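You operate a simulated robot arm through the tools that you are given. There is no shell and no other tool.

You run a simulated two-armed robot. Do the job below in one go: nothing can be reset, and whatever is moved stays where it is left.

TASK
Switch the heat off, let the tunnel cool, then switch the air off.
Fine: both blowers; the air runs till the hot lamp is out.

It is judged by the outcome, as a careful person would: the job done as asked, and still so three seconds after it is handed in. It fails if anything else is knocked over, pushed out of place, dropped, spilled or broken.

THE ROBOT
Two 7-joint arms with fingered hands on one trunk that stands fixed in place. Base frame: the origin is at the foot of the trunk, x ahead of it, y to its left, z up. Units: m, degrees, N and s.
The left shoulder is at [0.021, 0.103, 1.446], the right one opposite. With the tool pointing down near the work surface each hand reaches from about 0.2 to 0.56 m from the base axis, measured 20 degrees to its own side. Payload 2.4 kg a hand.
The tool frame of a hand sits at the grasp point between the pads (the TCP): z along the fingers, y along the line on which they close. The tips reach 0.017 m beyond it. The gripper opens to 0.088 m; its body begins 0.047 m behind the TCP. The gripper is a hand of 2 fingers: y runs from the thumb to the fingers, the wrist lies at [0, 0, -0.165] in the tool frame, and closing takes about 1.5 s.
Orientation is told as [roll, pitch, yaw] about the base's x, y, z axes, in that order, counted from this pose: with the fingers straight down and closing along the base's y, the tool's x points along the base's -x, its y along +y and its z along -z.

THE INTERFACE
- The arms move only by the tool drive_tool. It takes "left_rows", "right_rows" or both (then of equal length, played together; a hand with none holds still); each is a list of rows, each a list of 2 entries, a list of its own where there are three numbers: the shift along the tool's x, y, z in m, then the turn, a rotation vector about the tool's x, y, z in degrees. In form: [[[dx, dy, dz], [wx, wy, wz]], ...]. A call has 1 to 20 rows; each row is the pose to reach, as a shift and turn from the pose commanded when the call began, along the tool's axes at that moment. "left_claw" and "right_claw" are, for a hand that has rows, the gripper command, from -1 (shut) to 1 (fully open), values between in proportion, set as the call begins (left out, the last holds). A row lasts 0.2 s, in which the tool goes at most 0.05 m and 8.6 degrees; a call with a longer step from one row to the next is refused whole, and so is a gripper value outside its range. A pose out of reach is approached as far as the arm can. The call stops where the force on the tool passes 40 N (or 10 N more than at its start, if that is more) or the arm is blocked; 0.2 s more then pass. The fingers move at their own pace (about 0.153 m/s each) and stop on an object; they squeeze with about 31 N. The grip force told is the motor's: it shows also when the fingers shut on nothing. Time passes only in rows, and 0.2 s behind the last, so rows that repeat a pose let the fingers close. The reply holds the time, the measured pose of the TCP, the force on the tool along the base axes, the opening and the grip force, in the units named above and with some noise, with the torque about the TCP (base axes, N m) and any sound that the robot's microphone picked up.
- Cameras (640 x 400 px; columns grow to the right, rows downward): "scene" is now at [0.1041, -0.053, 1.3633]; the picture's right is [-0.56, -0.83, -0.00], its down [-0.17, 0.12, -0.98] and it looks along [0.81, -0.55, -0.21] (base axes); focal length 214 px, centre (320, 200). "left" rides on the left gripper at [-0.05, 0.003, -0.063] in its tool frame; the picture's right is [-0.06, -1.00, 0.00], its down [0.78, -0.05, -0.62] and it looks along [0.62, -0.04, 0.79] (tool axes); focal length 275 px, centre (320, 200). "right" rides on the right gripper at [0.05, 0.003, -0.063] in its tool frame; the picture's right is [-0.06, 1.00, 0.00], its down [-0.78, -0.05, -0.62] and it looks along [-0.62, -0.04, 0.79] (tool axes); focal length 275 px, centre (320, 200). There is no depth. A picture from a camera that has moved, and an enlarged one, comes with that camera's place and axes in the base frame and with its lens.
- camera(camera): a new picture of that camera. The clock stands still meanwhile.
- move_column(by): moves the trunk up (or, below 0, down) by that many m; the arms and the scene camera ride with it, the base frame stays. It gives what a move gives, with no picture.
- set_fingers(finger1, thumb_bend, hand): sets how far each is bent, from 0 (flat) to 1 (curled in); at 0.3 the hand is open as for a grip, at 0.7 the pads meet at the TCP. One left out holds its place. A second passes; each finger stops where it meets its share of the squeeze, and holds until it gets a number again. A gripper value or a shape takes the hand back. It gives what a move gives, with no picture; readings hold the bend of each and the force on the fingers (four entries, about 0 where the hand has none), thumb and palm.
- hand_shape(shape, hand): the hand has 2 fingers and takes this shape, open, in about a second: jaw (thumb against the fingers, like two jaws); tri (thumb and two fingers); tip (a fingertip pinch); poke (one finger out to press); point (the index stretched); flat (the hand flat); cup (the hand cupped); fist (a fist). The gripper value then closes the fingers along that shape, each until it touches; the sizes above hold for jaw. It gives what a move gives, with no picture.
- pan_tilt(pan, tilt): turns the head with the scene camera to pan (to the left, within 60 degrees either way) and tilt (down, from -29 to 69), counted from straight ahead of the robot (the tilt from the chest, where the trunk bows). It gives what a move gives.
- zoom(camera, box): a new picture of the part [left, top, right, bottom] of that camera's present view, enlarged. The clock stands still meanwhile.
- close_job(): hands the job in; it is judged then, once.

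Nothing tells you positions but the pictures and the camera data. Unless the task says otherwise, let go and move clear before handing in.

The tools are called as a command line: name --argument value ..., lists and objects as JSON in quotes. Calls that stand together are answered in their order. drive_tool: Moves the arms, as the interface text tells. Its arguments: {"type":"object","properties":{"left_rows":{"type":"array","items":{"type":"array"}},"left_claw":{"type":"number"},"right_rows":{"type":"array","items":{"type":"array"}},"right_claw":{"type":"number"}},"required":[]} The other tools are called the same way: move_column (by) moves the trunk up or down; hand_shape (shape, hand) gives the hand a shape; set_fingers (finger1, thumb_bend, hand) moves the fingers one by one; pan_tilt (pan, tilt) turns the head that bears the scene camera; camera (camera) takes a picture; zoom (camera, box) takes an enlarged picture of a part of a camera's view; close_job () hands the job in.

At the start:

```text
t: 0.0
left_ee_pos: [0.3728, -0.0744, 1.4301]
left_tcp_rot: [0.0, 0.0, 0.0]
left_ft_force: [1.1, 0.1, 0.1]
left_wrist_torque: [0.03, -0.02, -0.02]
left_opening: 0.0878
left_finger_force: 0.0
left_shape: jaw
left_bend: [0.3, 0.3]
left_finger forces: [0.0, 0.0, 0.1, 0.0, 0.0, 0.0]
right_ee_pos: [0.2658, -0.283, 1.4711]
right_tcp_rot: [0.0, 0.1, -0.2]
right_ft_force: [0.1, 0.3, 0.6]
right_wrist_torque: [0.0, 0.02, 0.04]
right_opening: 0.088
right_finger_force: 0.0
right_shape: jaw
right_bend: [0.3, 0.3]
right_finger forces: [0.0, 0.0, 0.0, 0.0, 0.0, 0.1]
trunk travel left (down, up): [-0.675, 0.175]
head pan, tilt (commanded): [-37.0, 8.4]
```

scene: 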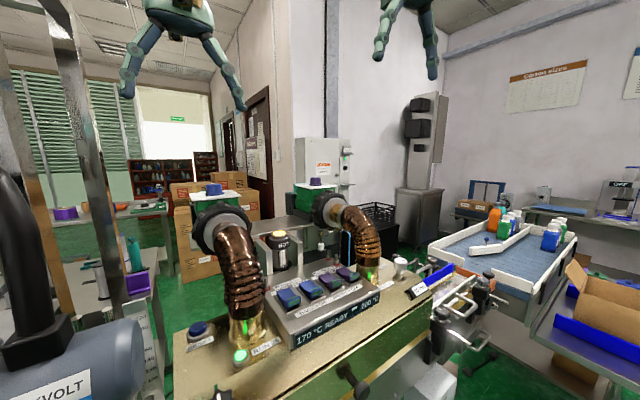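
right: 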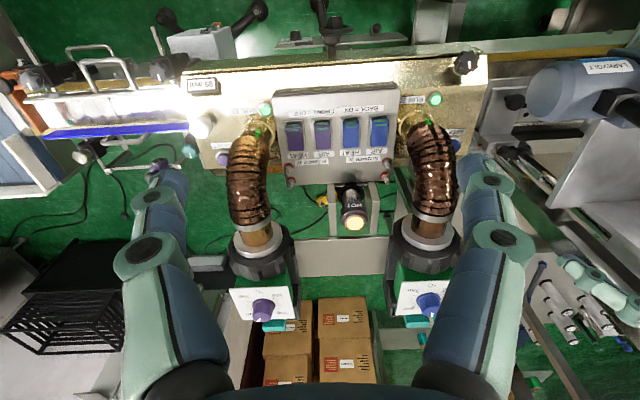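
left: 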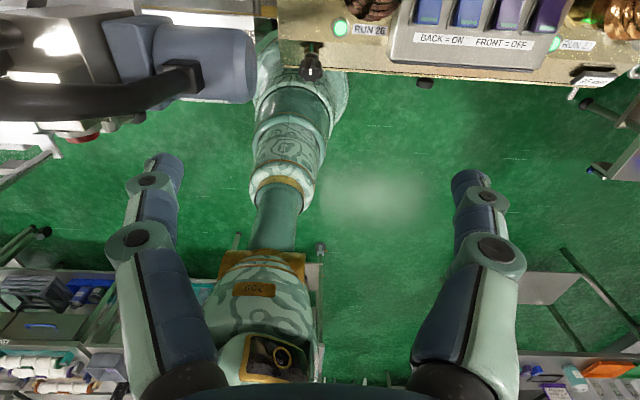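

I see a heat tunnel with a small console holding four rocker switches (two blue, two purple), two blowers with hoses, and a display reading "170 °C READY". I'll look closer before I move anything.

zoom --camera "scene" --box '[230, 250, 400, 356]'

zoom --camera "right" --box '[250, 80, 410, 180]'

zoom --camera "scene" --box '[170, 160, 490, 360]'

zoom --camera "right" --box '[170, 40, 490, 240]'

```text
3.76 times, centred on (315, 303) of scene
camera zoom: at [0.1041, -0.053, 1.3633], right [-0.56, -0.83, 0.0], down [-0.17, 0.12, -0.98], along [0.81, -0.55, -0.21], focal length 807 px, centre (339, -188)
```

zoom: 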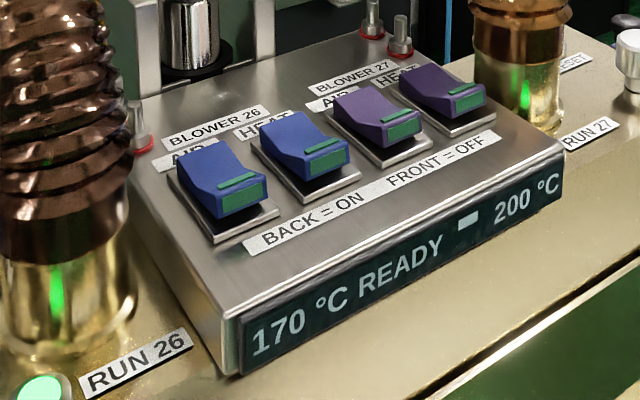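

```text
4.00 times, centred on (330, 130) of right
camera zoom: at [0.2187, -0.2796, 1.5345], right [0.06, 1.0, 0.0], down [0.78, -0.05, 0.62], along [0.62, -0.04, -0.79], focal length 1101 px, centre (280, 480)
```

zoom: 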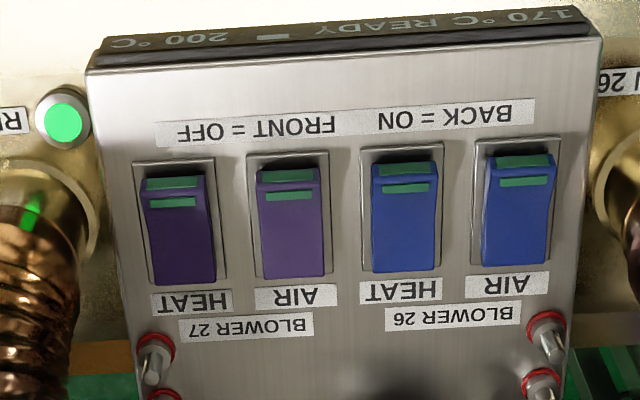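

```text
2.00 times, centred on (330, 260) of scene
camera zoom: at [0.1041, -0.053, 1.3633], right [-0.56, -0.83, 0.0], down [-0.17, 0.12, -0.98], along [0.81, -0.55, -0.21], focal length 429 px, centre (300, 80)
```

zoom: 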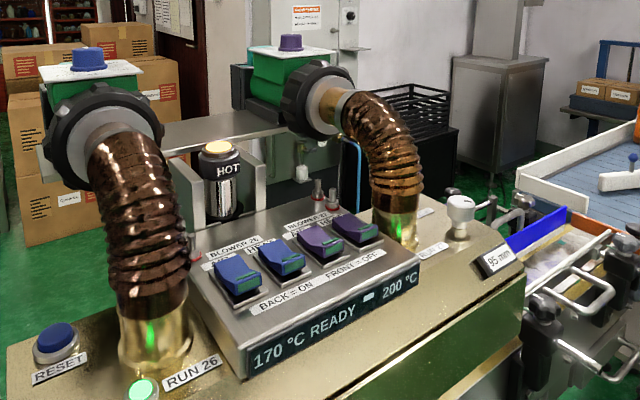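

```text
2.00 times, centred on (330, 140) of right
camera zoom: at [0.2187, -0.2796, 1.5345], right [0.06, 1.0, 0.0], down [0.78, -0.05, 0.62], along [0.62, -0.04, -0.79], focal length 551 px, centre (300, 320)
```

zoom: 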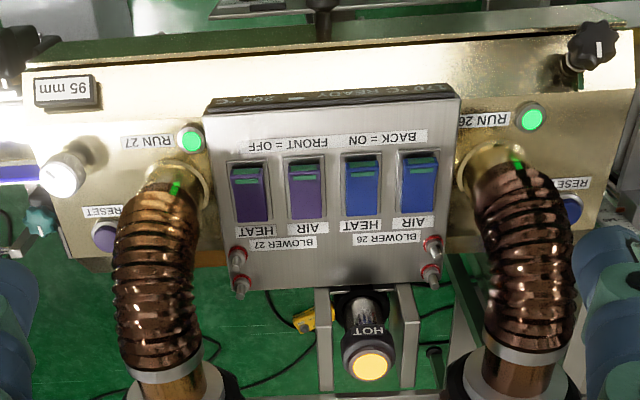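

Blower 26 (AIR, HEAT) has the blue rockers and blower 27 (AIR, HEAT) the purple ones. All are pressed at the back, which is ON, and the HOT lamp behind them is lit. By triangulation the rockers' front edges lie near x≈0.395, z≈1.12, with y from -0.195 (AIR 26) to -0.334 (HEAT 27). First I'll put the right hand in the poke shape and look at it.

hand_shape --shape "poke" --hand "right"

```text
t: 0.9
left_ee_pos: [0.373, -0.0752, 1.4302]
left_tcp_rot: [0.0, 0.0, 0.0]
left_ft_force: [0.0, 0.2, -0.1]
left_wrist_torque: [0.04, 0.01, 0.01]
left_opening: 0.0878
left_finger_force: 0.1
left_shape: jaw
left_bend: [0.3, 0.3]
left_finger forces: [0.1, 0.1, 0.0, 0.1, 0.0, 0.1]
right_ee_pos: [0.2678, -0.2823, 1.4722]
right_tcp_rot: [0.0, -0.1, 0.0]
right_ft_force: [-0.1, -0.6, -0.4]
right_wrist_torque: [0.02, 0.03, 0.01]
right_opening: 0.0001
right_finger_force: 0.1
right_shape: poke
right_bend: [1.0, 0.44]
right_finger forces: [0.0, 0.1, 0.0, 0.0, 0.1, 0.0]
trunk travel left (down, up): [-0.675, 0.175]
head pan, tilt (commanded): [-37.0, 8.4]
```

camera --camera "right"

camera --camera "scene"

```text
taken
camera right: at [0.2188, -0.2795, 1.5345], right [0.06, 1.0, 0.0], down [0.78, -0.05, 0.62], along [0.62, -0.04, -0.79], focal length 275 px, centre (320, 200)
```

right: 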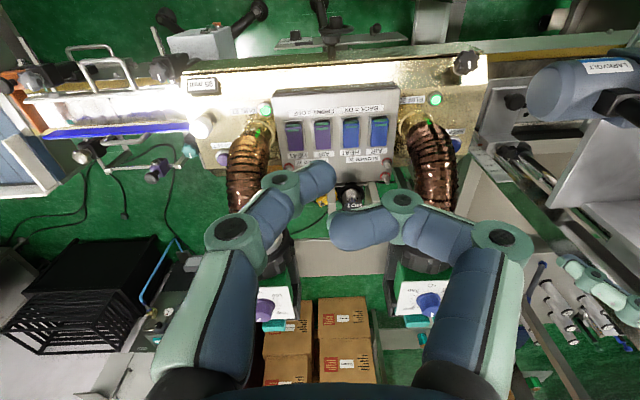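

```text
taken
camera scene: at [0.1042, -0.0528, 1.3632], right [-0.56, -0.83, 0.0], down [-0.17, 0.12, -0.98], along [0.81, -0.55, -0.21], focal length 214 px, centre (320, 200)
```

scene: 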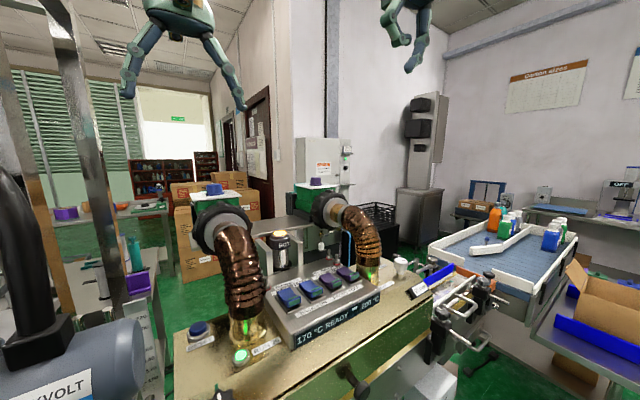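

In the poke shape the thumb tip sits near the tool axis, but the curled finger's knuckle is almost level with it. That risks touching the neighbouring rocker. A closed jaw gives a narrow, centred tip, so I'll try that instead.

hand_shape --shape "jaw" --hand "right"

drive_tool --right_rows '[[[0, 0, 0], [0, 0, 0]], [[0, 0, 0], [0, 0, 0]], [[0, 0, 0], [0, 0, 0]], [[0, 0, 0], [0, 0, 0]], [[0, 0, 0], [0, 0, 0]], [[0, 0, 0], [0, 0, 0]], [[0, 0, 0], [0, 0, 0]], [[0, 0, 0], [0, 0, 0]]]' --right_claw -1

camera --camera "right"

```text
t: 1.8
left_ee_pos: [0.3725, -0.0742, 1.4299]
left_tcp_rot: [0.1, 0.0, 0.0]
left_ft_force: [-0.2, 0.3, 0.4]
left_wrist_torque: [0.01, -0.01, 0.01]
left_opening: 0.0879
left_finger_force: 0.0
left_shape: jaw
left_bend: [0.3, 0.3]
left_finger forces: [0.0, 0.0, 0.0, 0.0, 0.0, 0.1]
right_ee_pos: [0.268, -0.2824, 1.4723]
right_tcp_rot: [0.0, 0.0, -0.2]
right_ft_force: [-0.4, 0.4, 0.4]
right_wrist_torque: [0.02, -0.05, 0.01]
right_opening: 0.0882
right_finger_force: 0.1
right_shape: jaw
right_bend: [0.3, 0.3]
right_finger forces: [0.0, 0.0, 0.0, 0.1, 0.1, 0.0]
trunk travel left (down, up): [-0.675, 0.175]
head pan, tilt (commanded): [-37.0, 8.4]
```

```text
t: 3.6
left_ee_pos: [0.3744, -0.075, 1.4291]
left_tcp_rot: [0.0, 0.0, 0.1]
left_ft_force: [-0.4, -0.2, -1.2]
left_wrist_torque: [0.04, 0.0, -0.03]
left_opening: 0.0879
left_finger_force: 0.1
left_shape: jaw
left_bend: [0.3, 0.3]
left_finger forces: [0.1, 0.0, 0.0, 0.0, 0.0, 0.1]
right_ee_pos: [0.2672, -0.2822, 1.471]
right_tcp_rot: [0.0, -0.1, 0.0]
right_ft_force: [-0.4, -0.3, 0.9]
right_wrist_torque: [0.02, 0.0, -0.03]
right_opening: 0.0001
right_finger_force: 31.2
right_shape: jaw
right_bend: [0.62, 0.72]
right_finger forces: [0.0, 0.1, 0.0, 0.1, 0.0, 0.1]
trunk travel left (down, up): [-0.675, 0.175]
head pan, tilt (commanded): [-37.0, 8.4]
```

```text
taken
camera right: at [0.2188, -0.2795, 1.5345], right [0.06, 1.0, 0.0], down [0.78, -0.05, 0.62], along [0.62, -0.04, -0.79], focal length 275 px, centre (320, 200)
```

right: 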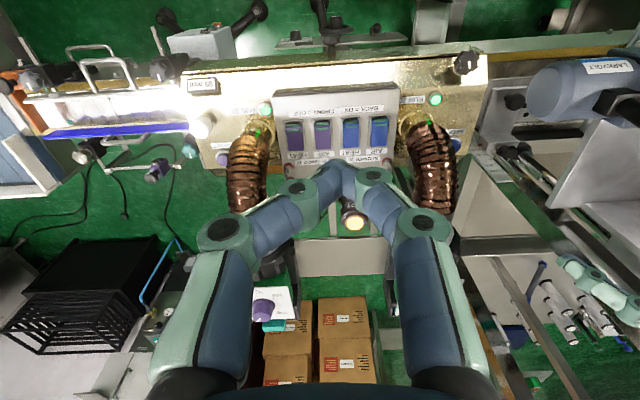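

The closed jaw gives a narrow tip about 18 mm beyond the TCP, and the hand is about ±4 cm wide at the knuckles. I need to know where hose 27 stands relative to HEAT 27, so I'll zoom in there.

zoom --camera "scene" --box '[310, 190, 420, 300]'

zoom --camera "right" --box '[210, 85, 310, 165]'

zoom --camera "right" --box '[360, 85, 460, 165]'

```text
3.64 times, centred on (365, 245) of scene
camera zoom: at [0.1043, -0.0527, 1.3634], right [-0.56, -0.83, 0.0], down [-0.17, 0.11, -0.98], along [0.81, -0.55, -0.2], focal length 780 px, centre (156, 36)
```

zoom: 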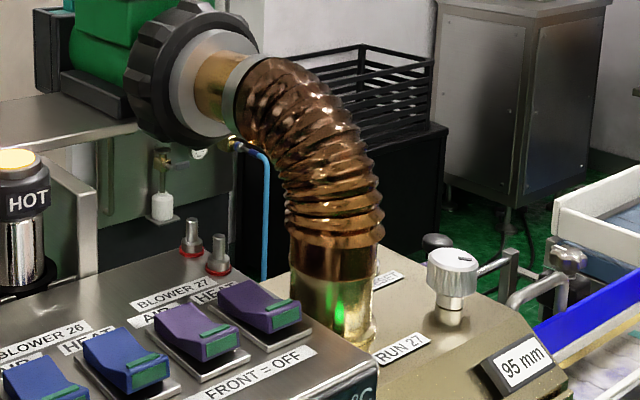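

```text
5.00 times, centred on (260, 125) of right
camera zoom: at [0.2188, -0.2795, 1.5345], right [0.06, 1.0, 0.0], down [0.78, -0.05, 0.62], along [0.62, -0.04, -0.79], focal length 1376 px, centre (620, 575)
```

zoom: 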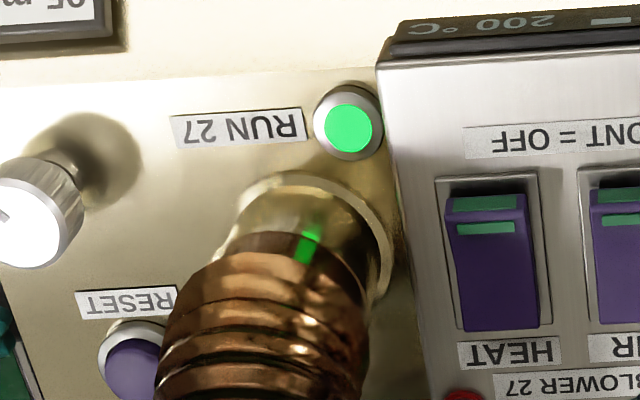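

```text
5.00 times, centred on (410, 125) of right
camera zoom: at [0.2188, -0.2795, 1.5345], right [0.06, 1.0, 0.0], down [0.78, -0.05, 0.62], along [0.62, -0.04, -0.79], focal length 1376 px, centre (-130, 575)
```

zoom: 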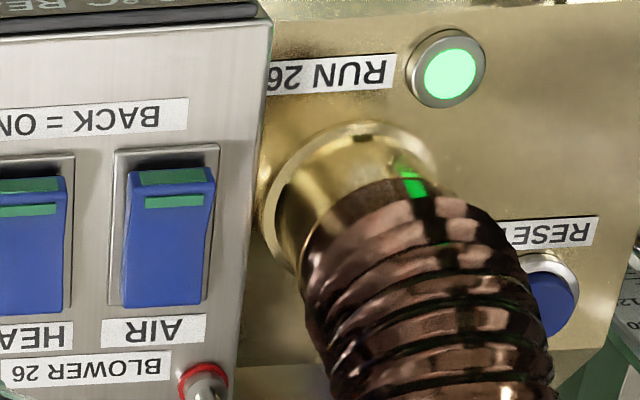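

Hose 27 stands at about (0.43, -0.40) with a radius of about 3 cm, and hose 26 mirrors it at y≈-0.12. I'll come in from the front with the hand tilted and yawed outward, so the knuckles stay clear of the hose and the next rocker. First step is to descend and yaw above the console's front.

drive_tool --right_rows '[[[-0.012, 0.002, 0.033], [0, 0, 4.3]], [[-0.024, 0.004, 0.066], [0, 0, 8.6]], [[-0.036, 0.006, 0.099], [0, 0, 12.9]], [[-0.048, 0.008, 0.132], [0, 0, 17.2]], [[-0.06, 0.01, 0.165], [0, 0, 21.5]], [[-0.072, 0.012, 0.198], [0, 0, 25.8]], [[-0.083, 0.012, 0.231], [0, 0, 30]], [[-0.083, 0.012, 0.231], [0, 0, 30]]]' --right_claw -1

```text
t: 5.4
left_ee_pos: [0.3729, -0.0761, 1.4293]
left_tcp_rot: [0.0, 0.0, 0.0]
left_ft_force: [-0.9, 0.1, -0.5]
left_wrist_torque: [-0.01, 0.02, 0.04]
left_opening: 0.0881
left_finger_force: 0.0
left_shape: jaw
left_bend: [0.3, 0.3]
left_finger forces: [0.1, 0.0, 0.1, 0.0, 0.1, 0.0]
right_ee_pos: [0.3497, -0.2715, 1.2387]
right_tcp_rot: [0.0, 0.0, -30.1]
right_ft_force: [0.1, -0.1, 0.7]
right_wrist_torque: [-0.01, 0.01, 0.05]
right_opening: 0.0002
right_finger_force: 31.0
right_shape: jaw
right_bend: [0.62, 0.72]
right_finger forces: [0.0, 0.0, 0.0, 0.0, 0.0, 0.0]
trunk travel left (down, up): [-0.675, 0.175]
head pan, tilt (commanded): [-37.0, 8.4]
```

The hand followed the path exactly and is above and in front of the console. Next I'll tilt the fingers forward by 40°.

drive_tool --right_rows '[[[0, 0, 0], [0, -8, 0]], [[0, 0, 0], [0, -16, 0]], [[0, 0, 0], [0, -24, 0]], [[0, 0, 0], [0, -32, 0]], [[0, 0, 0], [0, -40, 0]], [[0, 0, 0], [0, -40, 0]]]'

camera --camera "right"

camera --camera "scene"

```text
t: 6.8
left_ee_pos: [0.373, -0.0751, 1.4295]
left_tcp_rot: [0.0, 0.1, -0.1]
left_ft_force: [-0.2, -1.0, 0.1]
left_wrist_torque: [0.01, -0.01, 0.01]
left_opening: 0.0879
left_finger_force: 0.0
left_shape: jaw
left_bend: [0.3, 0.3]
left_finger forces: [0.1, 0.0, 0.0, 0.0, 0.0, 0.0]
right_ee_pos: [0.4309, -0.3572, 1.3528]
right_tcp_rot: [0.0, -37.4, -29.2]
right_ft_force: [-0.3, 0.1, 0.4]
right_wrist_torque: [0.0, 0.01, 0.0]
right_opening: 0.0001
right_finger_force: 31.1
right_shape: jaw
right_bend: [0.62, 0.72]
right_finger forces: [0.0, 0.0, 0.1, 0.0, 0.0, 0.0]
right hand out of reach, approached as far as the arm can: row 2, 3, 4, 5, 6
trunk travel left (down, up): [-0.675, 0.175]
head pan, tilt (commanded): [-37.0, 8.4]
```

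```text
taken
camera right: at [0.365, -0.316, 1.3725], right [0.53, 0.85, 0.04], down [0.19, -0.16, 0.97], along [0.82, -0.51, -0.25], focal length 275 px, centre (320, 200)
```

right: 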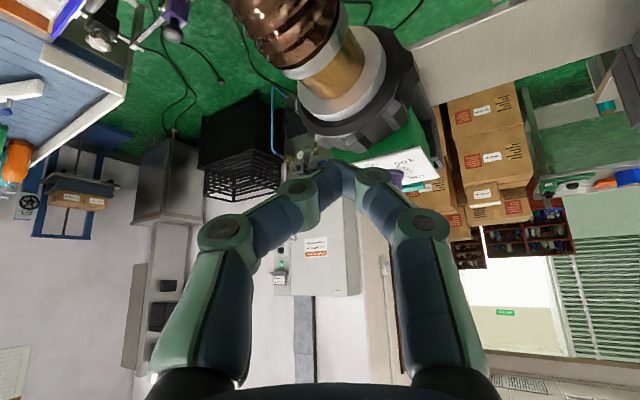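

```text
taken
camera scene: at [0.0931, -0.0666, 1.3568], right [-0.71, -0.71, 0.0], down [-0.19, 0.19, -0.96], along [0.68, -0.68, -0.27], focal length 214 px, centre (320, 200)
```

scene: 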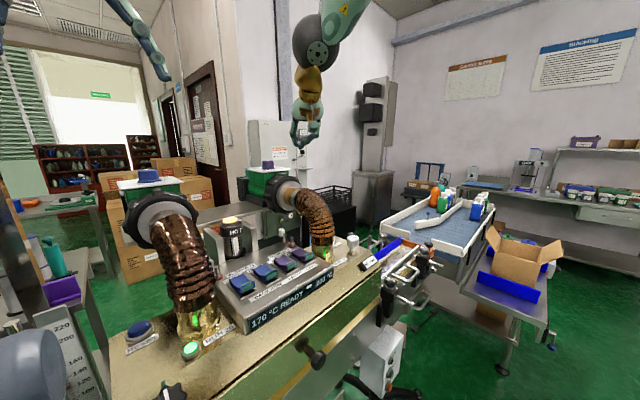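

That tilt was out of reach because the wrist came too close to the shoulder, and the hand drifted up to z 1.35, still clear of everything. Raising the trunk will put more distance between shoulder and wrist, so I'll do that.

move_column --by 0.12

drive_tool --right_rows '[[[0, 0, 0], [0, 0, 0]], [[0, 0, 0], [0, 0, 0]]]'

camera --camera "scene"

```text
t: 8.3
left_ee_pos: [0.3718, -0.0751, 1.5499]
left_tcp_rot: [0.0, -0.1, 0.0]
left_ft_force: [0.6, 0.0, 0.6]
left_wrist_torque: [0.02, 0.02, -0.02]
left_opening: 0.0878
left_finger_force: 0.0
left_shape: jaw
left_bend: [0.3, 0.3]
left_finger forces: [0.0, 0.0, 0.1, 0.0, 0.0, 0.0]
right_ee_pos: [0.4285, -0.3554, 1.4684]
right_tcp_rot: [-0.2, -37.4, -29.2]
right_ft_force: [-0.8, -1.0, 0.4]
right_wrist_torque: [0.01, 0.01, 0.02]
right_opening: 0.0003
right_finger_force: 31.1
right_shape: jaw
right_bend: [0.62, 0.72]
right_finger forces: [0.0, 0.1, 0.0, 0.0, 0.1, 0.0]
trunk travel left (down, up): [-0.795, 0.055]
head pan, tilt (commanded): [-37.0, 8.4]
```

```text
t: 8.9
left_ee_pos: [0.3728, -0.0756, 1.5494]
left_tcp_rot: [0.0, 0.1, 0.0]
left_ft_force: [0.8, 0.6, 0.6]
left_wrist_torque: [0.01, -0.01, 0.05]
left_opening: 0.0877
left_finger_force: 0.1
left_shape: jaw
left_bend: [0.3, 0.3]
left_finger forces: [0.0, 0.1, 0.0, 0.0, 0.1, 0.0]
right_ee_pos: [0.4281, -0.355, 1.4689]
right_tcp_rot: [-0.1, -37.3, -29.2]
right_ft_force: [0.2, -0.6, -0.7]
right_wrist_torque: [0.01, -0.02, 0.02]
right_opening: 0.0
right_finger_force: 30.7
right_shape: jaw
right_bend: [0.62, 0.72]
right_finger forces: [0.0, 0.0, 0.1, 0.1, 0.0, 0.1]
trunk travel left (down, up): [-0.795, 0.055]
head pan, tilt (commanded): [-37.0, 8.4]
```

```text
taken
camera scene: at [0.0909, -0.0687, 1.4766], right [-0.73, -0.69, 0.0], down [-0.19, 0.2, -0.96], along [0.66, -0.7, -0.28], focal length 214 px, centre (320, 200)
```

scene: 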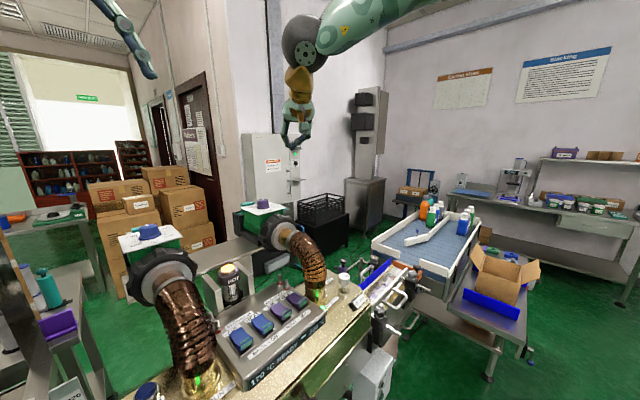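

The reference pose now matches the measured one. I'll move the right hand back and down to a waypoint above and in front of the rockers, keeping clear of hose 27.

drive_tool --right_rows '[[[0.0312, 0.0037, 0.0212], [0, 0, 0]], [[0.0624, 0.0074, 0.0424], [0, 0, 0]], [[0.0936, 0.0111, 0.0636], [0, 0, 0]], [[0.1248, 0.0148, 0.0848], [0, 0, 0]], [[0.1559, 0.0183, 0.106], [0, 0, 0]], [[0.1559, 0.0183, 0.106], [0, 0, 0]]]'

pan_tilt --pan -35 --tilt 25

camera --camera "right"

camera --camera "scene"

```text
t: 10.3
left_ee_pos: [0.3725, -0.0758, 1.5501]
left_tcp_rot: [0.1, -0.1, 0.0]
left_ft_force: [0.0, -0.2, 0.5]
left_wrist_torque: [0.02, -0.01, -0.01]
left_opening: 0.0879
left_finger_force: 0.0
left_shape: jaw
left_bend: [0.3, 0.3]
left_finger forces: [0.0, 0.0, 0.0, 0.0, 0.1, 0.1]
right_ee_pos: [0.3778, -0.3696, 1.3503]
right_tcp_rot: [-0.2, -37.3, -29.0]
right_ft_force: [-0.7, -0.2, -0.2]
right_wrist_torque: [0.0, 0.03, 0.01]
right_opening: 0.0001
right_finger_force: 30.2
right_shape: jaw
right_bend: [0.62, 0.72]
right_finger forces: [0.0, 0.0, 0.0, 0.1, 0.1, 0.1]
right hand out of reach, approached as far as the arm can: row 3, 4, 5, 6
trunk travel left (down, up): [-0.795, 0.055]
head pan, tilt (commanded): [-37.0, 8.4]
```

```text
t: 11.1
left_ee_pos: [0.3726, -0.0751, 1.5506]
left_tcp_rot: [0.0, 0.0, 0.0]
left_ft_force: [-0.3, 0.7, 0.2]
left_wrist_torque: [0.01, 0.01, -0.01]
left_opening: 0.0881
left_finger_force: 0.1
left_shape: jaw
left_bend: [0.3, 0.3]
left_finger forces: [0.0, 0.1, 0.1, 0.0, 0.0, 0.0]
right_ee_pos: [0.3759, -0.3696, 1.3506]
right_tcp_rot: [-0.2, -37.2, -29.1]
right_ft_force: [0.1, -0.6, -0.1]
right_wrist_torque: [0.0, 0.0, 0.0]
right_opening: 0.0
right_finger_force: 30.8
right_shape: jaw
right_bend: [0.62, 0.72]
right_finger forces: [0.0, 0.1, 0.1, 0.0, 0.0, 0.1]
trunk travel left (down, up): [-0.795, 0.055]
head pan, tilt (commanded): [-35.0, 25.0]
```

```text
taken
camera right: at [0.3113, -0.3291, 1.3703], right [0.53, 0.85, 0.04], down [0.2, -0.16, 0.97], along [0.83, -0.51, -0.25], focal length 275 px, centre (320, 200)
```

right: 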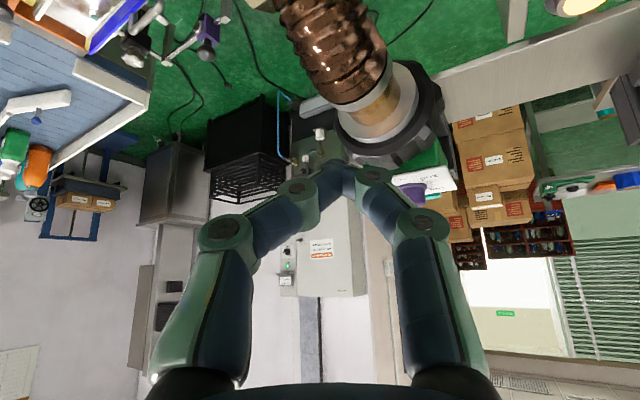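

```text
taken
camera scene: at [0.1021, -0.0536, 1.4621], right [-0.57, -0.82, 0.0], down [-0.35, 0.24, -0.91], along [0.74, -0.52, -0.42], focal length 214 px, centre (320, 200)
```

scene: 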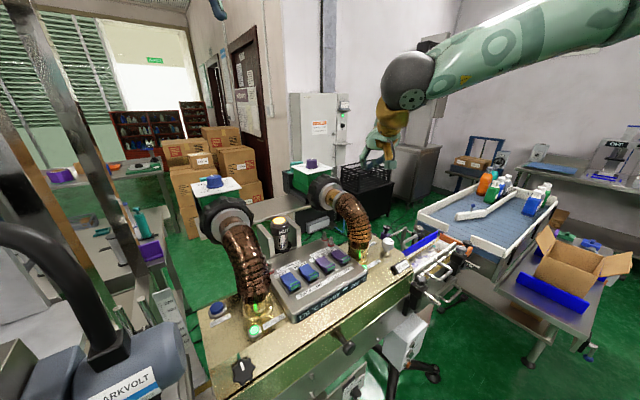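

The limit is a minimum distance from shoulder to wrist of about 0.36 m. The actual pressing pose keeps about 0.42 m, so only the path was the problem. I'll raise the trunk a bit more and then come down along a path that keeps that distance.

move_column --by 0.05

drive_tool --right_rows '[[[0.0235, 0.00985, 0.0261], [0, 0, 0]], [[0.047, 0.0197, 0.0522], [0, 0, 0]], [[0.0705, 0.02955, 0.0783], [0, 0, 0]], [[0.094, 0.0394, 0.1044], [0, 0, 0]], [[0.094, 0.0394, 0.1044], [0, 0, 0]]]'

camera --camera "right"

camera --camera "scene"

```text
t: 12.0
left_ee_pos: [0.3726, -0.0754, 1.6009]
left_tcp_rot: [0.0, 0.0, 0.1]
left_ft_force: [0.3, -0.7, 0.6]
left_wrist_torque: [-0.04, -0.01, 0.01]
left_opening: 0.0878
left_finger_force: 0.2
left_shape: jaw
left_bend: [0.3, 0.3]
left_finger forces: [0.0, 0.1, 0.0, 0.0, 0.0, 0.0]
right_ee_pos: [0.376, -0.3694, 1.3997]
right_tcp_rot: [0.0, -37.2, -29.1]
right_ft_force: [-0.3, -0.3, 0.1]
right_wrist_torque: [0.01, 0.02, 0.01]
right_opening: 0.0001
right_finger_force: 31.3
right_shape: jaw
right_bend: [0.62, 0.72]
right_finger forces: [0.0, 0.0, 0.0, 0.0, 0.0, 0.0]
trunk travel left (down, up): [-0.845, 0.005]
head pan, tilt (commanded): [-35.0, 25.0]
```

```text
t: 13.2
left_ee_pos: [0.3724, -0.0762, 1.599]
left_tcp_rot: [-0.1, 0.0, 0.1]
left_ft_force: [-0.2, 0.0, -0.6]
left_wrist_torque: [-0.03, 0.03, -0.02]
left_opening: 0.0881
left_finger_force: 0.0
left_shape: jaw
left_bend: [0.3, 0.3]
left_finger forces: [0.0, 0.1, 0.0, 0.0, 0.1, 0.1]
right_ee_pos: [0.3599, -0.4045, 1.3631]
right_tcp_rot: [-0.2, -37.1, -29.0]
right_ft_force: [-1.0, -0.4, 0.7]
right_wrist_torque: [-0.01, 0.02, 0.0]
right_opening: 0.0
right_finger_force: 31.4
right_shape: jaw
right_bend: [0.62, 0.72]
right_finger forces: [0.0, 0.1, 0.2, 0.0, 0.0, 0.0]
right hand out of reach, approached as far as the arm can: row 1, 2, 3, 4, 5
trunk travel left (down, up): [-0.845, 0.005]
head pan, tilt (commanded): [-35.0, 25.0]
```

```text
taken
camera right: at [0.294, -0.3623, 1.3823], right [0.53, 0.85, 0.04], down [0.2, -0.16, 0.97], along [0.83, -0.5, -0.25], focal length 275 px, centre (320, 200)
```

right: 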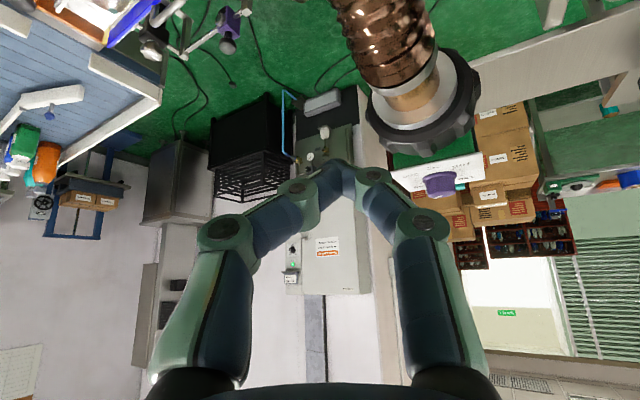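

```text
taken
camera scene: at [0.1023, -0.0533, 1.5121], right [-0.57, -0.82, 0.0], down [-0.35, 0.24, -0.91], along [0.74, -0.52, -0.42], focal length 214 px, centre (320, 200)
```

scene: 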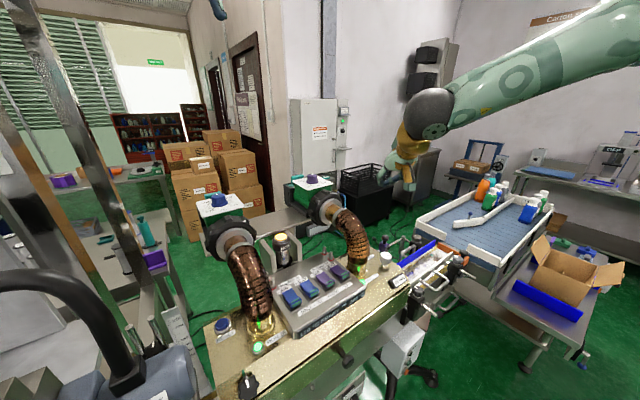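

The wrist bend is the real limit: the forearm comes in from the right, so pointing the fingers outward over-bends the wrist. I'll yaw back to about 0 and keep the forward tilt, which still clears hose 27 by about 2 cm.

drive_tool --right_rows '[[[0, 0, 0], [-4.85, 0, -6.4]], [[0, 0, 0], [-9.7, 0, -12.75]], [[0, 0, 0], [-14.5, 0, -19.1]], [[0, 0, 0], [-19.4, 0, -25.5]], [[0, 0, 0], [-19.4, 0, -25.5]]]'

```text
t: 14.4
left_ee_pos: [0.3734, -0.0746, 1.6008]
left_tcp_rot: [-0.1, 0.0, 0.1]
left_ft_force: [-0.4, 0.4, 0.4]
left_wrist_torque: [0.0, -0.01, 0.01]
left_opening: 0.0879
left_finger_force: 0.0
left_shape: jaw
left_bend: [0.3, 0.3]
left_finger forces: [0.0, 0.1, 0.0, 0.1, 0.0, 0.0]
right_ee_pos: [0.359, -0.4028, 1.3621]
right_tcp_rot: [0.0, -37.2, 2.8]
right_ft_force: [-0.3, -1.0, -0.2]
right_wrist_torque: [-0.03, 0.0, 0.04]
right_opening: 0.0001
right_finger_force: 31.1
right_shape: jaw
right_bend: [0.62, 0.72]
right_finger forces: [0.0, 0.0, 0.1, 0.0, 0.0, 0.0]
trunk travel left (down, up): [-0.845, 0.005]
head pan, tilt (commanded): [-35.0, 25.0]
```

That orientation is reached. Now I'll shift left and down to sit above the front of HEAT 27.

drive_tool --right_rows '[[[0.0112, 0.0233, 0.0166], [0, 0, 0]], [[0.0224, 0.0466, 0.0333], [0, 0, 0]], [[0.0336, 0.0699, 0.0499], [0, 0, 0]], [[0.0336, 0.0699, 0.0499], [0, 0, 0]]]'

camera --camera "right"

camera --camera "scene"

```text
t: 15.4
left_ee_pos: [0.3715, -0.0759, 1.5989]
left_tcp_rot: [0.0, 0.0, 0.0]
left_ft_force: [-1.1, -0.3, -0.2]
left_wrist_torque: [-0.02, 0.02, -0.01]
left_opening: 0.0879
left_finger_force: 0.0
left_shape: jaw
left_bend: [0.3, 0.3]
left_finger forces: [0.0, 0.1, 0.0, 0.0, 0.0, 0.0]
right_ee_pos: [0.3551, -0.3405, 1.3132]
right_tcp_rot: [0.0, -37.1, 2.9]
right_ft_force: [-0.2, 0.6, 0.2]
right_wrist_torque: [0.02, 0.02, 0.01]
right_opening: 0.0002
right_finger_force: 31.0
right_shape: jaw
right_bend: [0.62, 0.72]
right_finger forces: [0.0, 0.0, 0.0, 0.0, 0.1, 0.0]
right hand out of reach, approached as far as the arm can: row 3, 4
trunk travel left (down, up): [-0.845, 0.005]
head pan, tilt (commanded): [-35.0, 25.0]
```

```text
taken
camera right: at [0.2787, -0.3413, 1.3334], right [0.0, 1.0, 0.04], down [0.25, -0.04, 0.97], along [0.97, 0.01, -0.25], focal length 275 px, centre (320, 200)
```

right: 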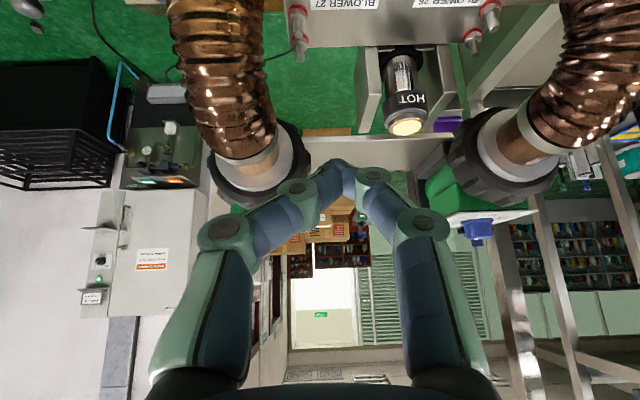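

```text
taken
camera scene: at [0.1018, -0.0538, 1.5122], right [-0.57, -0.82, 0.0], down [-0.35, 0.24, -0.91], along [0.74, -0.52, -0.42], focal length 214 px, centre (320, 200)
```

scene: 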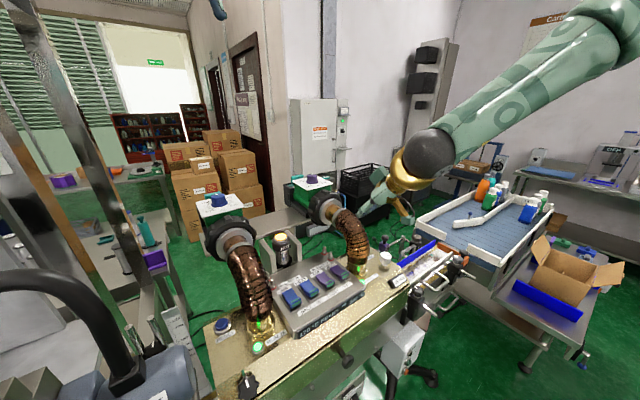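

The reach stopped just short again. The reach note assumes the tool points straight down, so I'll go back to that and twist the hand instead, so its thin side faces hose 27.

drive_tool --right_rows '[[[0, 0, 0], [0, 7.4, 0]], [[0, 0, 0], [0, 14.8, 0]], [[0, 0, 0], [0, 22.2, 0]], [[0, 0, 0], [0, 29.6, 0]], [[0, 0, 0], [0, 37.1, 0]], [[0, 0, 0], [0, 37.1, 0]]]'

drive_tool --right_rows '[[[0, 0, 0], [0, 0, 8]], [[0, 0, 0], [0, 0, 16]], [[0, 0, 0], [0, 0, 24]], [[0, 0, 0], [0, 0, 32]], [[0, 0, 0], [0, 0, 40]], [[0, 0, 0], [0, 0, 48]], [[0, 0, 0], [0, 0, 56]], [[0, 0, 0], [0, 0, 63]], [[0, 0, 0], [0, 0, 63]]]'

camera --camera "right"

camera --camera "scene"

```text
t: 16.8
left_ee_pos: [0.3728, -0.0759, 1.6008]
left_tcp_rot: [-0.1, -0.1, -0.1]
left_ft_force: [-0.3, 0.1, 0.8]
left_wrist_torque: [0.0, 0.02, 0.0]
left_opening: 0.0882
left_finger_force: 0.1
left_shape: jaw
left_bend: [0.3, 0.3]
left_finger forces: [0.1, 0.1, 0.0, 0.0, 0.0, 0.0]
right_ee_pos: [0.3554, -0.3407, 1.3131]
right_tcp_rot: [0.0, 0.0, 2.9]
right_ft_force: [0.1, 0.0, -0.3]
right_wrist_torque: [0.01, 0.03, 0.0]
right_opening: 0.0002
right_finger_force: 30.8
right_shape: jaw
right_bend: [0.62, 0.72]
right_finger forces: [0.0, 0.0, 0.1, 0.0, 0.0, 0.0]
trunk travel left (down, up): [-0.845, 0.005]
head pan, tilt (commanded): [-35.0, 25.0]
```

```text
t: 18.8
left_ee_pos: [0.3728, -0.075, 1.6003]
left_tcp_rot: [0.0, -0.1, 0.0]
left_ft_force: [0.0, -0.8, -0.2]
left_wrist_torque: [-0.02, 0.0, -0.01]
left_opening: 0.0881
left_finger_force: 0.1
left_shape: jaw
left_bend: [0.3, 0.3]
left_finger forces: [0.0, 0.0, 0.1, 0.0, 0.0, 0.0]
right_ee_pos: [0.3554, -0.3404, 1.3133]
right_tcp_rot: [0.2, 0.0, -60.3]
right_ft_force: [-0.4, -0.5, -0.5]
right_wrist_torque: [-0.02, 0.04, 0.01]
right_opening: 0.0001
right_finger_force: 31.5
right_shape: jaw
right_bend: [0.62, 0.72]
right_finger forces: [0.0, 0.0, 0.1, 0.0, 0.0, 0.0]
trunk travel left (down, up): [-0.845, 0.005]
head pan, tilt (commanded): [-35.0, 25.0]
```

```text
taken
camera right: at [0.3347, -0.2957, 1.3762], right [0.9, 0.44, 0.0], down [0.35, -0.7, 0.62], along [0.27, -0.56, -0.78], focal length 275 px, centre (320, 200)
```

right: 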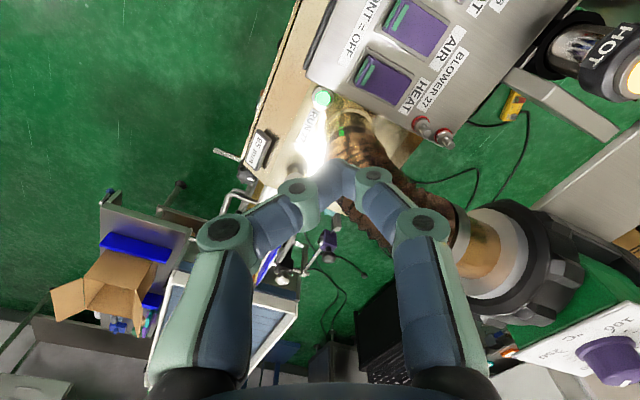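

```text
taken
camera scene: at [0.1023, -0.0534, 1.5121], right [-0.57, -0.82, 0.0], down [-0.35, 0.24, -0.91], along [0.74, -0.52, -0.42], focal length 214 px, centre (320, 200)
```

scene: 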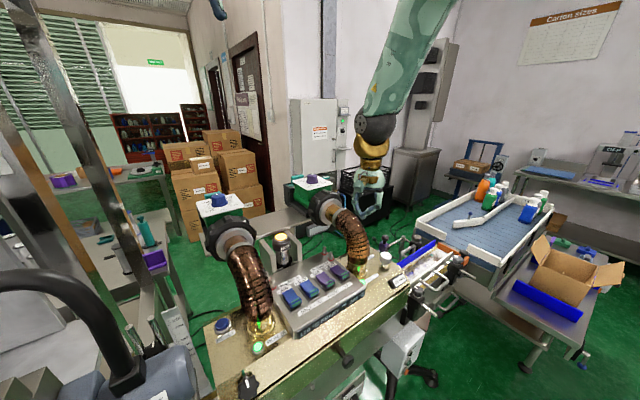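

Straight down with a 60° twist is reached without trouble. I'll zoom in for a sharper fix on HEAT 27 and hose 27 from here.

zoom --camera "right" --box '[300, 0, 460, 100]'

zoom --camera "scene" --box '[270, 200, 430, 300]'

zoom --camera "right" --box '[290, 80, 450, 180]'

```text
4.00 times, centred on (380, 50) of right
camera zoom: at [0.3347, -0.2957, 1.3762], right [0.9, 0.44, 0.0], down [0.35, -0.7, 0.62], along [0.27, -0.56, -0.78], focal length 1101 px, centre (80, 800)
```

zoom: 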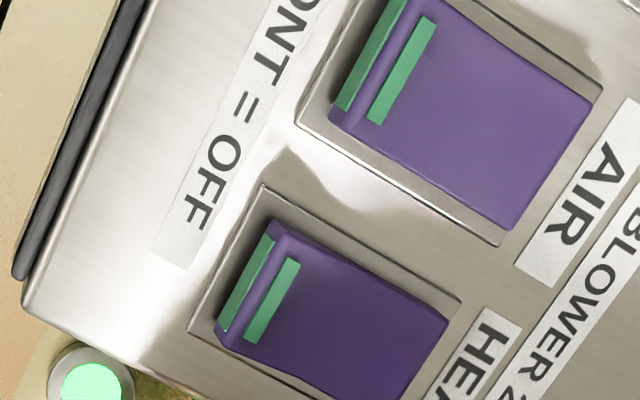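

```text
4.00 times, centred on (350, 250) of scene
camera zoom: at [0.1023, -0.0534, 1.5121], right [-0.57, -0.82, 0.0], down [-0.35, 0.24, -0.91], along [0.74, -0.52, -0.42], focal length 858 px, centre (200, 0)
```

zoom: 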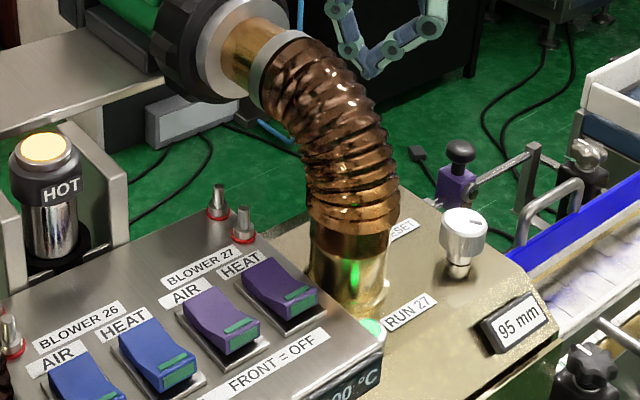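

```text
4.00 times, centred on (370, 130) of right
camera zoom: at [0.3347, -0.2957, 1.3762], right [0.9, 0.44, 0.0], down [0.35, -0.7, 0.62], along [0.27, -0.56, -0.78], focal length 1101 px, centre (120, 480)
```

zoom: 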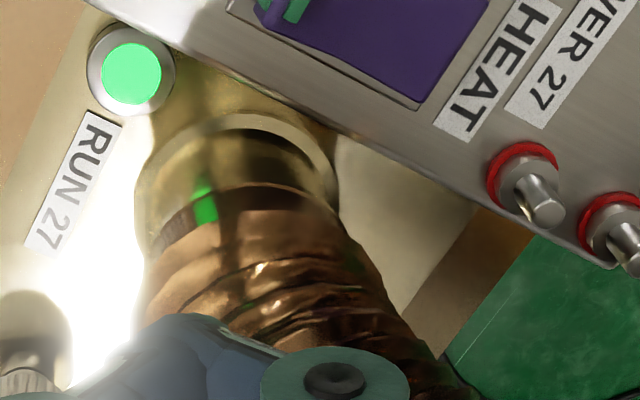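

The fix agrees with the earlier one: HEAT 27's front edge is at x≈0.395, its centre at y≈-0.3325 and its top at z≈1.12, and hose 27 is at (0.428, -0.404). I'll twist to about -87° so the thin side faces the hose, and descend to about 5 cm above the rocker's front end.

drive_tool --right_rows '[[[-0.0034, 0.0099, 0.025], [0, 0, 6.75]], [[-0.0067, 0.0198, 0.05], [0, 0, 13.5]], [[-0.01, 0.0297, 0.08], [0, 0, 20.25]], [[-0.0134, 0.0396, 0.11], [0, 0, 27]], [[-0.0134, 0.0396, 0.123], [0, 0, 27]], [[-0.0134, 0.0396, 0.123], [0, 0, 27]]]'

camera --camera "right"

zoom --camera "scene" --box '[270, 170, 430, 270]'

```text
t: 20.2
left_ee_pos: [0.3722, -0.0753, 1.6002]
left_tcp_rot: [0.0, 0.0, 0.0]
left_ft_force: [0.6, 0.1, 0.7]
left_wrist_torque: [-0.01, 0.04, 0.02]
left_opening: 0.0877
left_finger_force: 0.0
left_shape: jaw
left_bend: [0.3, 0.3]
left_finger forces: [0.0, 0.1, 0.0, 0.0, 0.0, 0.0]
right_ee_pos: [0.3459, -0.3417, 1.292]
right_tcp_rot: [0.1, 0.0, -87.3]
right_ft_force: [0.9, -0.3, 0.3]
right_wrist_torque: [0.0, -0.01, 0.0]
right_opening: 0.0001
right_finger_force: 30.5
right_shape: jaw
right_bend: [0.62, 0.72]
right_finger forces: [0.1, 0.1, 0.0, 0.0, 0.1, 0.0]
right hand out of reach, approached as far as the arm can: row 1, 2, 3, 4, 5, 6
trunk travel left (down, up): [-0.845, 0.005]
head pan, tilt (commanded): [-35.0, 25.0]
```

```text
taken
camera right: at [0.3481, -0.2913, 1.3545], right [1.0, -0.01, 0.0], down [-0.01, -0.79, 0.62], along [-0.01, -0.62, -0.79], focal length 275 px, centre (320, 200)
```

right: 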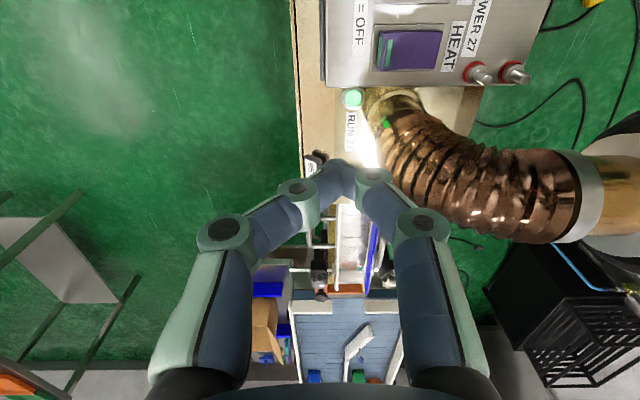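

```text
4.00 times, centred on (350, 220) of scene
camera zoom: at [0.102, -0.0541, 1.5121], right [-0.57, -0.82, 0.0], down [-0.35, 0.24, -0.91], along [0.74, -0.52, -0.42], focal length 858 px, centre (200, 120)
```

zoom: 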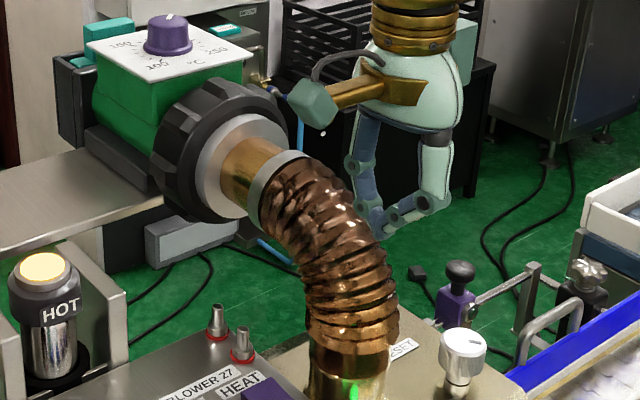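

At this trunk height the arm can't go further forward or down in this pose. I'll lower the trunk part of the way, which carries the hand straight down to about z 1.20 in clear space in front of hose 27, and then check the reach again.

move_column --by -0.09

drive_tool --right_rows '[[[0, 0.015, 0], [0, 0, 0]], [[0, 0.03, 0], [0, 0, 0]], [[0, 0.03, 0], [0, 0, 0]]]'

camera --camera "scene"

```text
t: 21.5
left_ee_pos: [0.3721, -0.075, 1.5097]
left_tcp_rot: [0.0, 0.0, 0.0]
left_ft_force: [0.1, -0.3, 0.1]
left_wrist_torque: [-0.03, -0.02, 0.0]
left_opening: 0.0878
left_finger_force: 0.1
left_shape: jaw
left_bend: [0.3, 0.3]
left_finger forces: [0.1, 0.0, 0.1, 0.1, 0.1, 0.0]
right_ee_pos: [0.3438, -0.3412, 1.2021]
right_tcp_rot: [0.2, -0.2, -87.3]
right_ft_force: [0.5, -0.1, -0.1]
right_wrist_torque: [0.03, -0.03, -0.03]
right_opening: 0.0
right_finger_force: 31.0
right_shape: jaw
right_bend: [0.62, 0.72]
right_finger forces: [0.0, 0.0, 0.0, 0.1, 0.0, 0.1]
trunk travel left (down, up): [-0.755, 0.095]
head pan, tilt (commanded): [-35.0, 25.0]
```

```text
t: 22.3
left_ee_pos: [0.3722, -0.0759, 1.5098]
left_tcp_rot: [0.0, 0.0, 0.0]
left_ft_force: [-0.1, 0.9, -0.4]
left_wrist_torque: [-0.02, 0.0, 0.02]
left_opening: 0.0879
left_finger_force: 0.0
left_shape: jaw
left_bend: [0.3, 0.3]
left_finger forces: [0.0, 0.0, 0.0, 0.0, 0.0, 0.0]
right_ee_pos: [0.3698, -0.3412, 1.214]
right_tcp_rot: [0.1, 0.2, -87.2]
right_ft_force: [1.1, 0.0, -0.5]
right_wrist_torque: [0.02, 0.03, 0.0]
right_opening: 0.0
right_finger_force: 30.9
right_shape: jaw
right_bend: [0.62, 0.72]
right_finger forces: [0.0, 0.0, 0.0, 0.0, 0.0, 0.1]
right hand out of reach, approached as far as the arm can: row 1, 2, 3
trunk travel left (down, up): [-0.755, 0.095]
head pan, tilt (commanded): [-35.0, 25.0]
```

```text
taken
camera scene: at [0.1023, -0.0535, 1.422], right [-0.57, -0.82, 0.0], down [-0.35, 0.24, -0.91], along [0.74, -0.52, -0.42], focal length 214 px, centre (320, 200)
```

scene: 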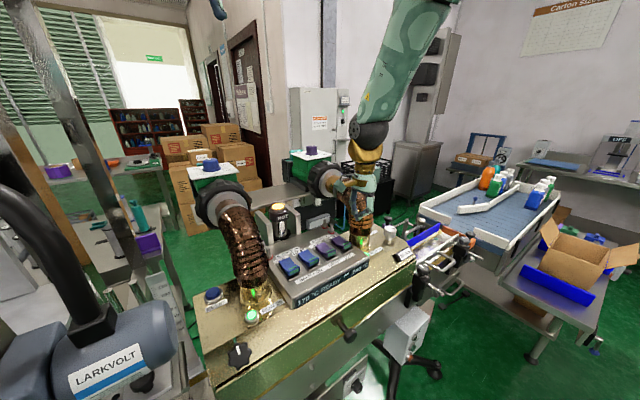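

Forward motion still pushes the hand up, so the strong twist seems to be what runs a joint into its limit. I'll undo most of the twist here in clear space and test again.

drive_tool --right_rows '[[[0, 0, 0], [0, 0, -8]], [[0, 0, 0], [0, 0, -16]], [[0, 0, 0], [0, 0, -24]], [[0, 0, 0], [0, 0, -32]], [[0, 0, 0], [0, 0, -40]], [[0, 0, 0], [0, 0, -48]], [[0, 0, 0], [0, 0, -56]], [[0, 0, 0], [0, 0, -56]]]'

drive_tool --right_rows '[[[0, 0, 0.01], [0, 0, 0]], [[0, 0, 0.02], [0, 0, 0]], [[0, 0, 0.02], [0, 0, 0]]]'

camera --camera "scene"

camera --camera "right"

```text
t: 24.1
left_ee_pos: [0.3738, -0.0746, 1.5092]
left_tcp_rot: [0.0, 0.0, 0.0]
left_ft_force: [0.2, 0.6, -0.4]
left_wrist_torque: [-0.01, 0.0, -0.01]
left_opening: 0.088
left_finger_force: 0.0
left_shape: jaw
left_bend: [0.3, 0.3]
left_finger forces: [0.0, 0.0, 0.0, 0.0, 0.1, 0.0]
right_ee_pos: [0.3689, -0.3398, 1.2132]
right_tcp_rot: [0.0, -0.1, -31.2]
right_ft_force: [0.1, -0.3, -0.5]
right_wrist_torque: [-0.01, -0.01, -0.01]
right_opening: 0.0
right_finger_force: 31.1
right_shape: jaw
right_bend: [0.62, 0.72]
right_finger forces: [0.0, 0.0, 0.0, 0.0, 0.0, 0.0]
trunk travel left (down, up): [-0.755, 0.095]
head pan, tilt (commanded): [-35.0, 25.0]
```

```text
t: 24.9
left_ee_pos: [0.3717, -0.0753, 1.511]
left_tcp_rot: [0.0, 0.0, 0.0]
left_ft_force: [0.3, 0.3, -0.2]
left_wrist_torque: [-0.02, 0.02, -0.03]
left_opening: 0.0879
left_finger_force: 0.1
left_shape: jaw
left_bend: [0.3, 0.3]
left_finger forces: [0.0, 0.0, 0.1, 0.1, 0.1, 0.1]
right_ee_pos: [0.3689, -0.3401, 1.2129]
right_tcp_rot: [0.0, -0.1, -31.1]
right_ft_force: [0.7, 0.5, 0.4]
right_wrist_torque: [-0.02, -0.02, -0.01]
right_opening: 0.0001
right_finger_force: 30.5
right_shape: jaw
right_bend: [0.62, 0.72]
right_finger forces: [0.0, 0.1, 0.0, 0.0, 0.0, 0.0]
right hand out of reach, approached as far as the arm can: row 1, 2, 3
trunk travel left (down, up): [-0.755, 0.095]
head pan, tilt (commanded): [-35.0, 25.0]
```

```text
taken
camera scene: at [0.1023, -0.0535, 1.422], right [-0.57, -0.82, 0.0], down [-0.35, 0.24, -0.91], along [0.74, -0.52, -0.42], focal length 214 px, centre (320, 200)
```

scene: 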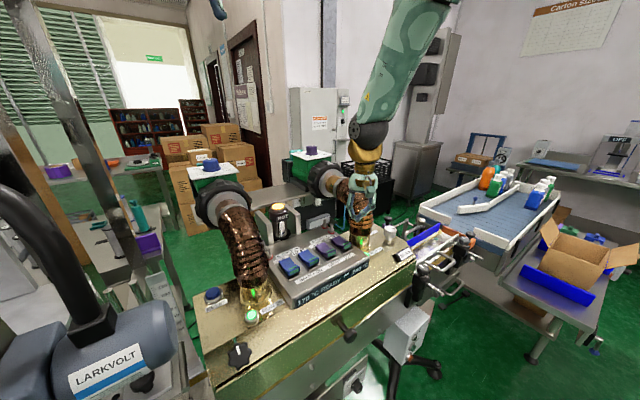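

```text
taken
camera right: at [0.3282, -0.311, 1.2756], right [0.57, 0.82, 0.0], down [0.65, -0.45, 0.62], along [0.51, -0.35, -0.78], focal length 275 px, centre (320, 200)
```

right: 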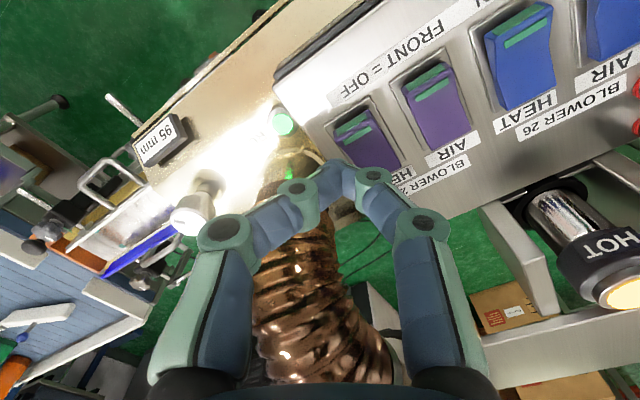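

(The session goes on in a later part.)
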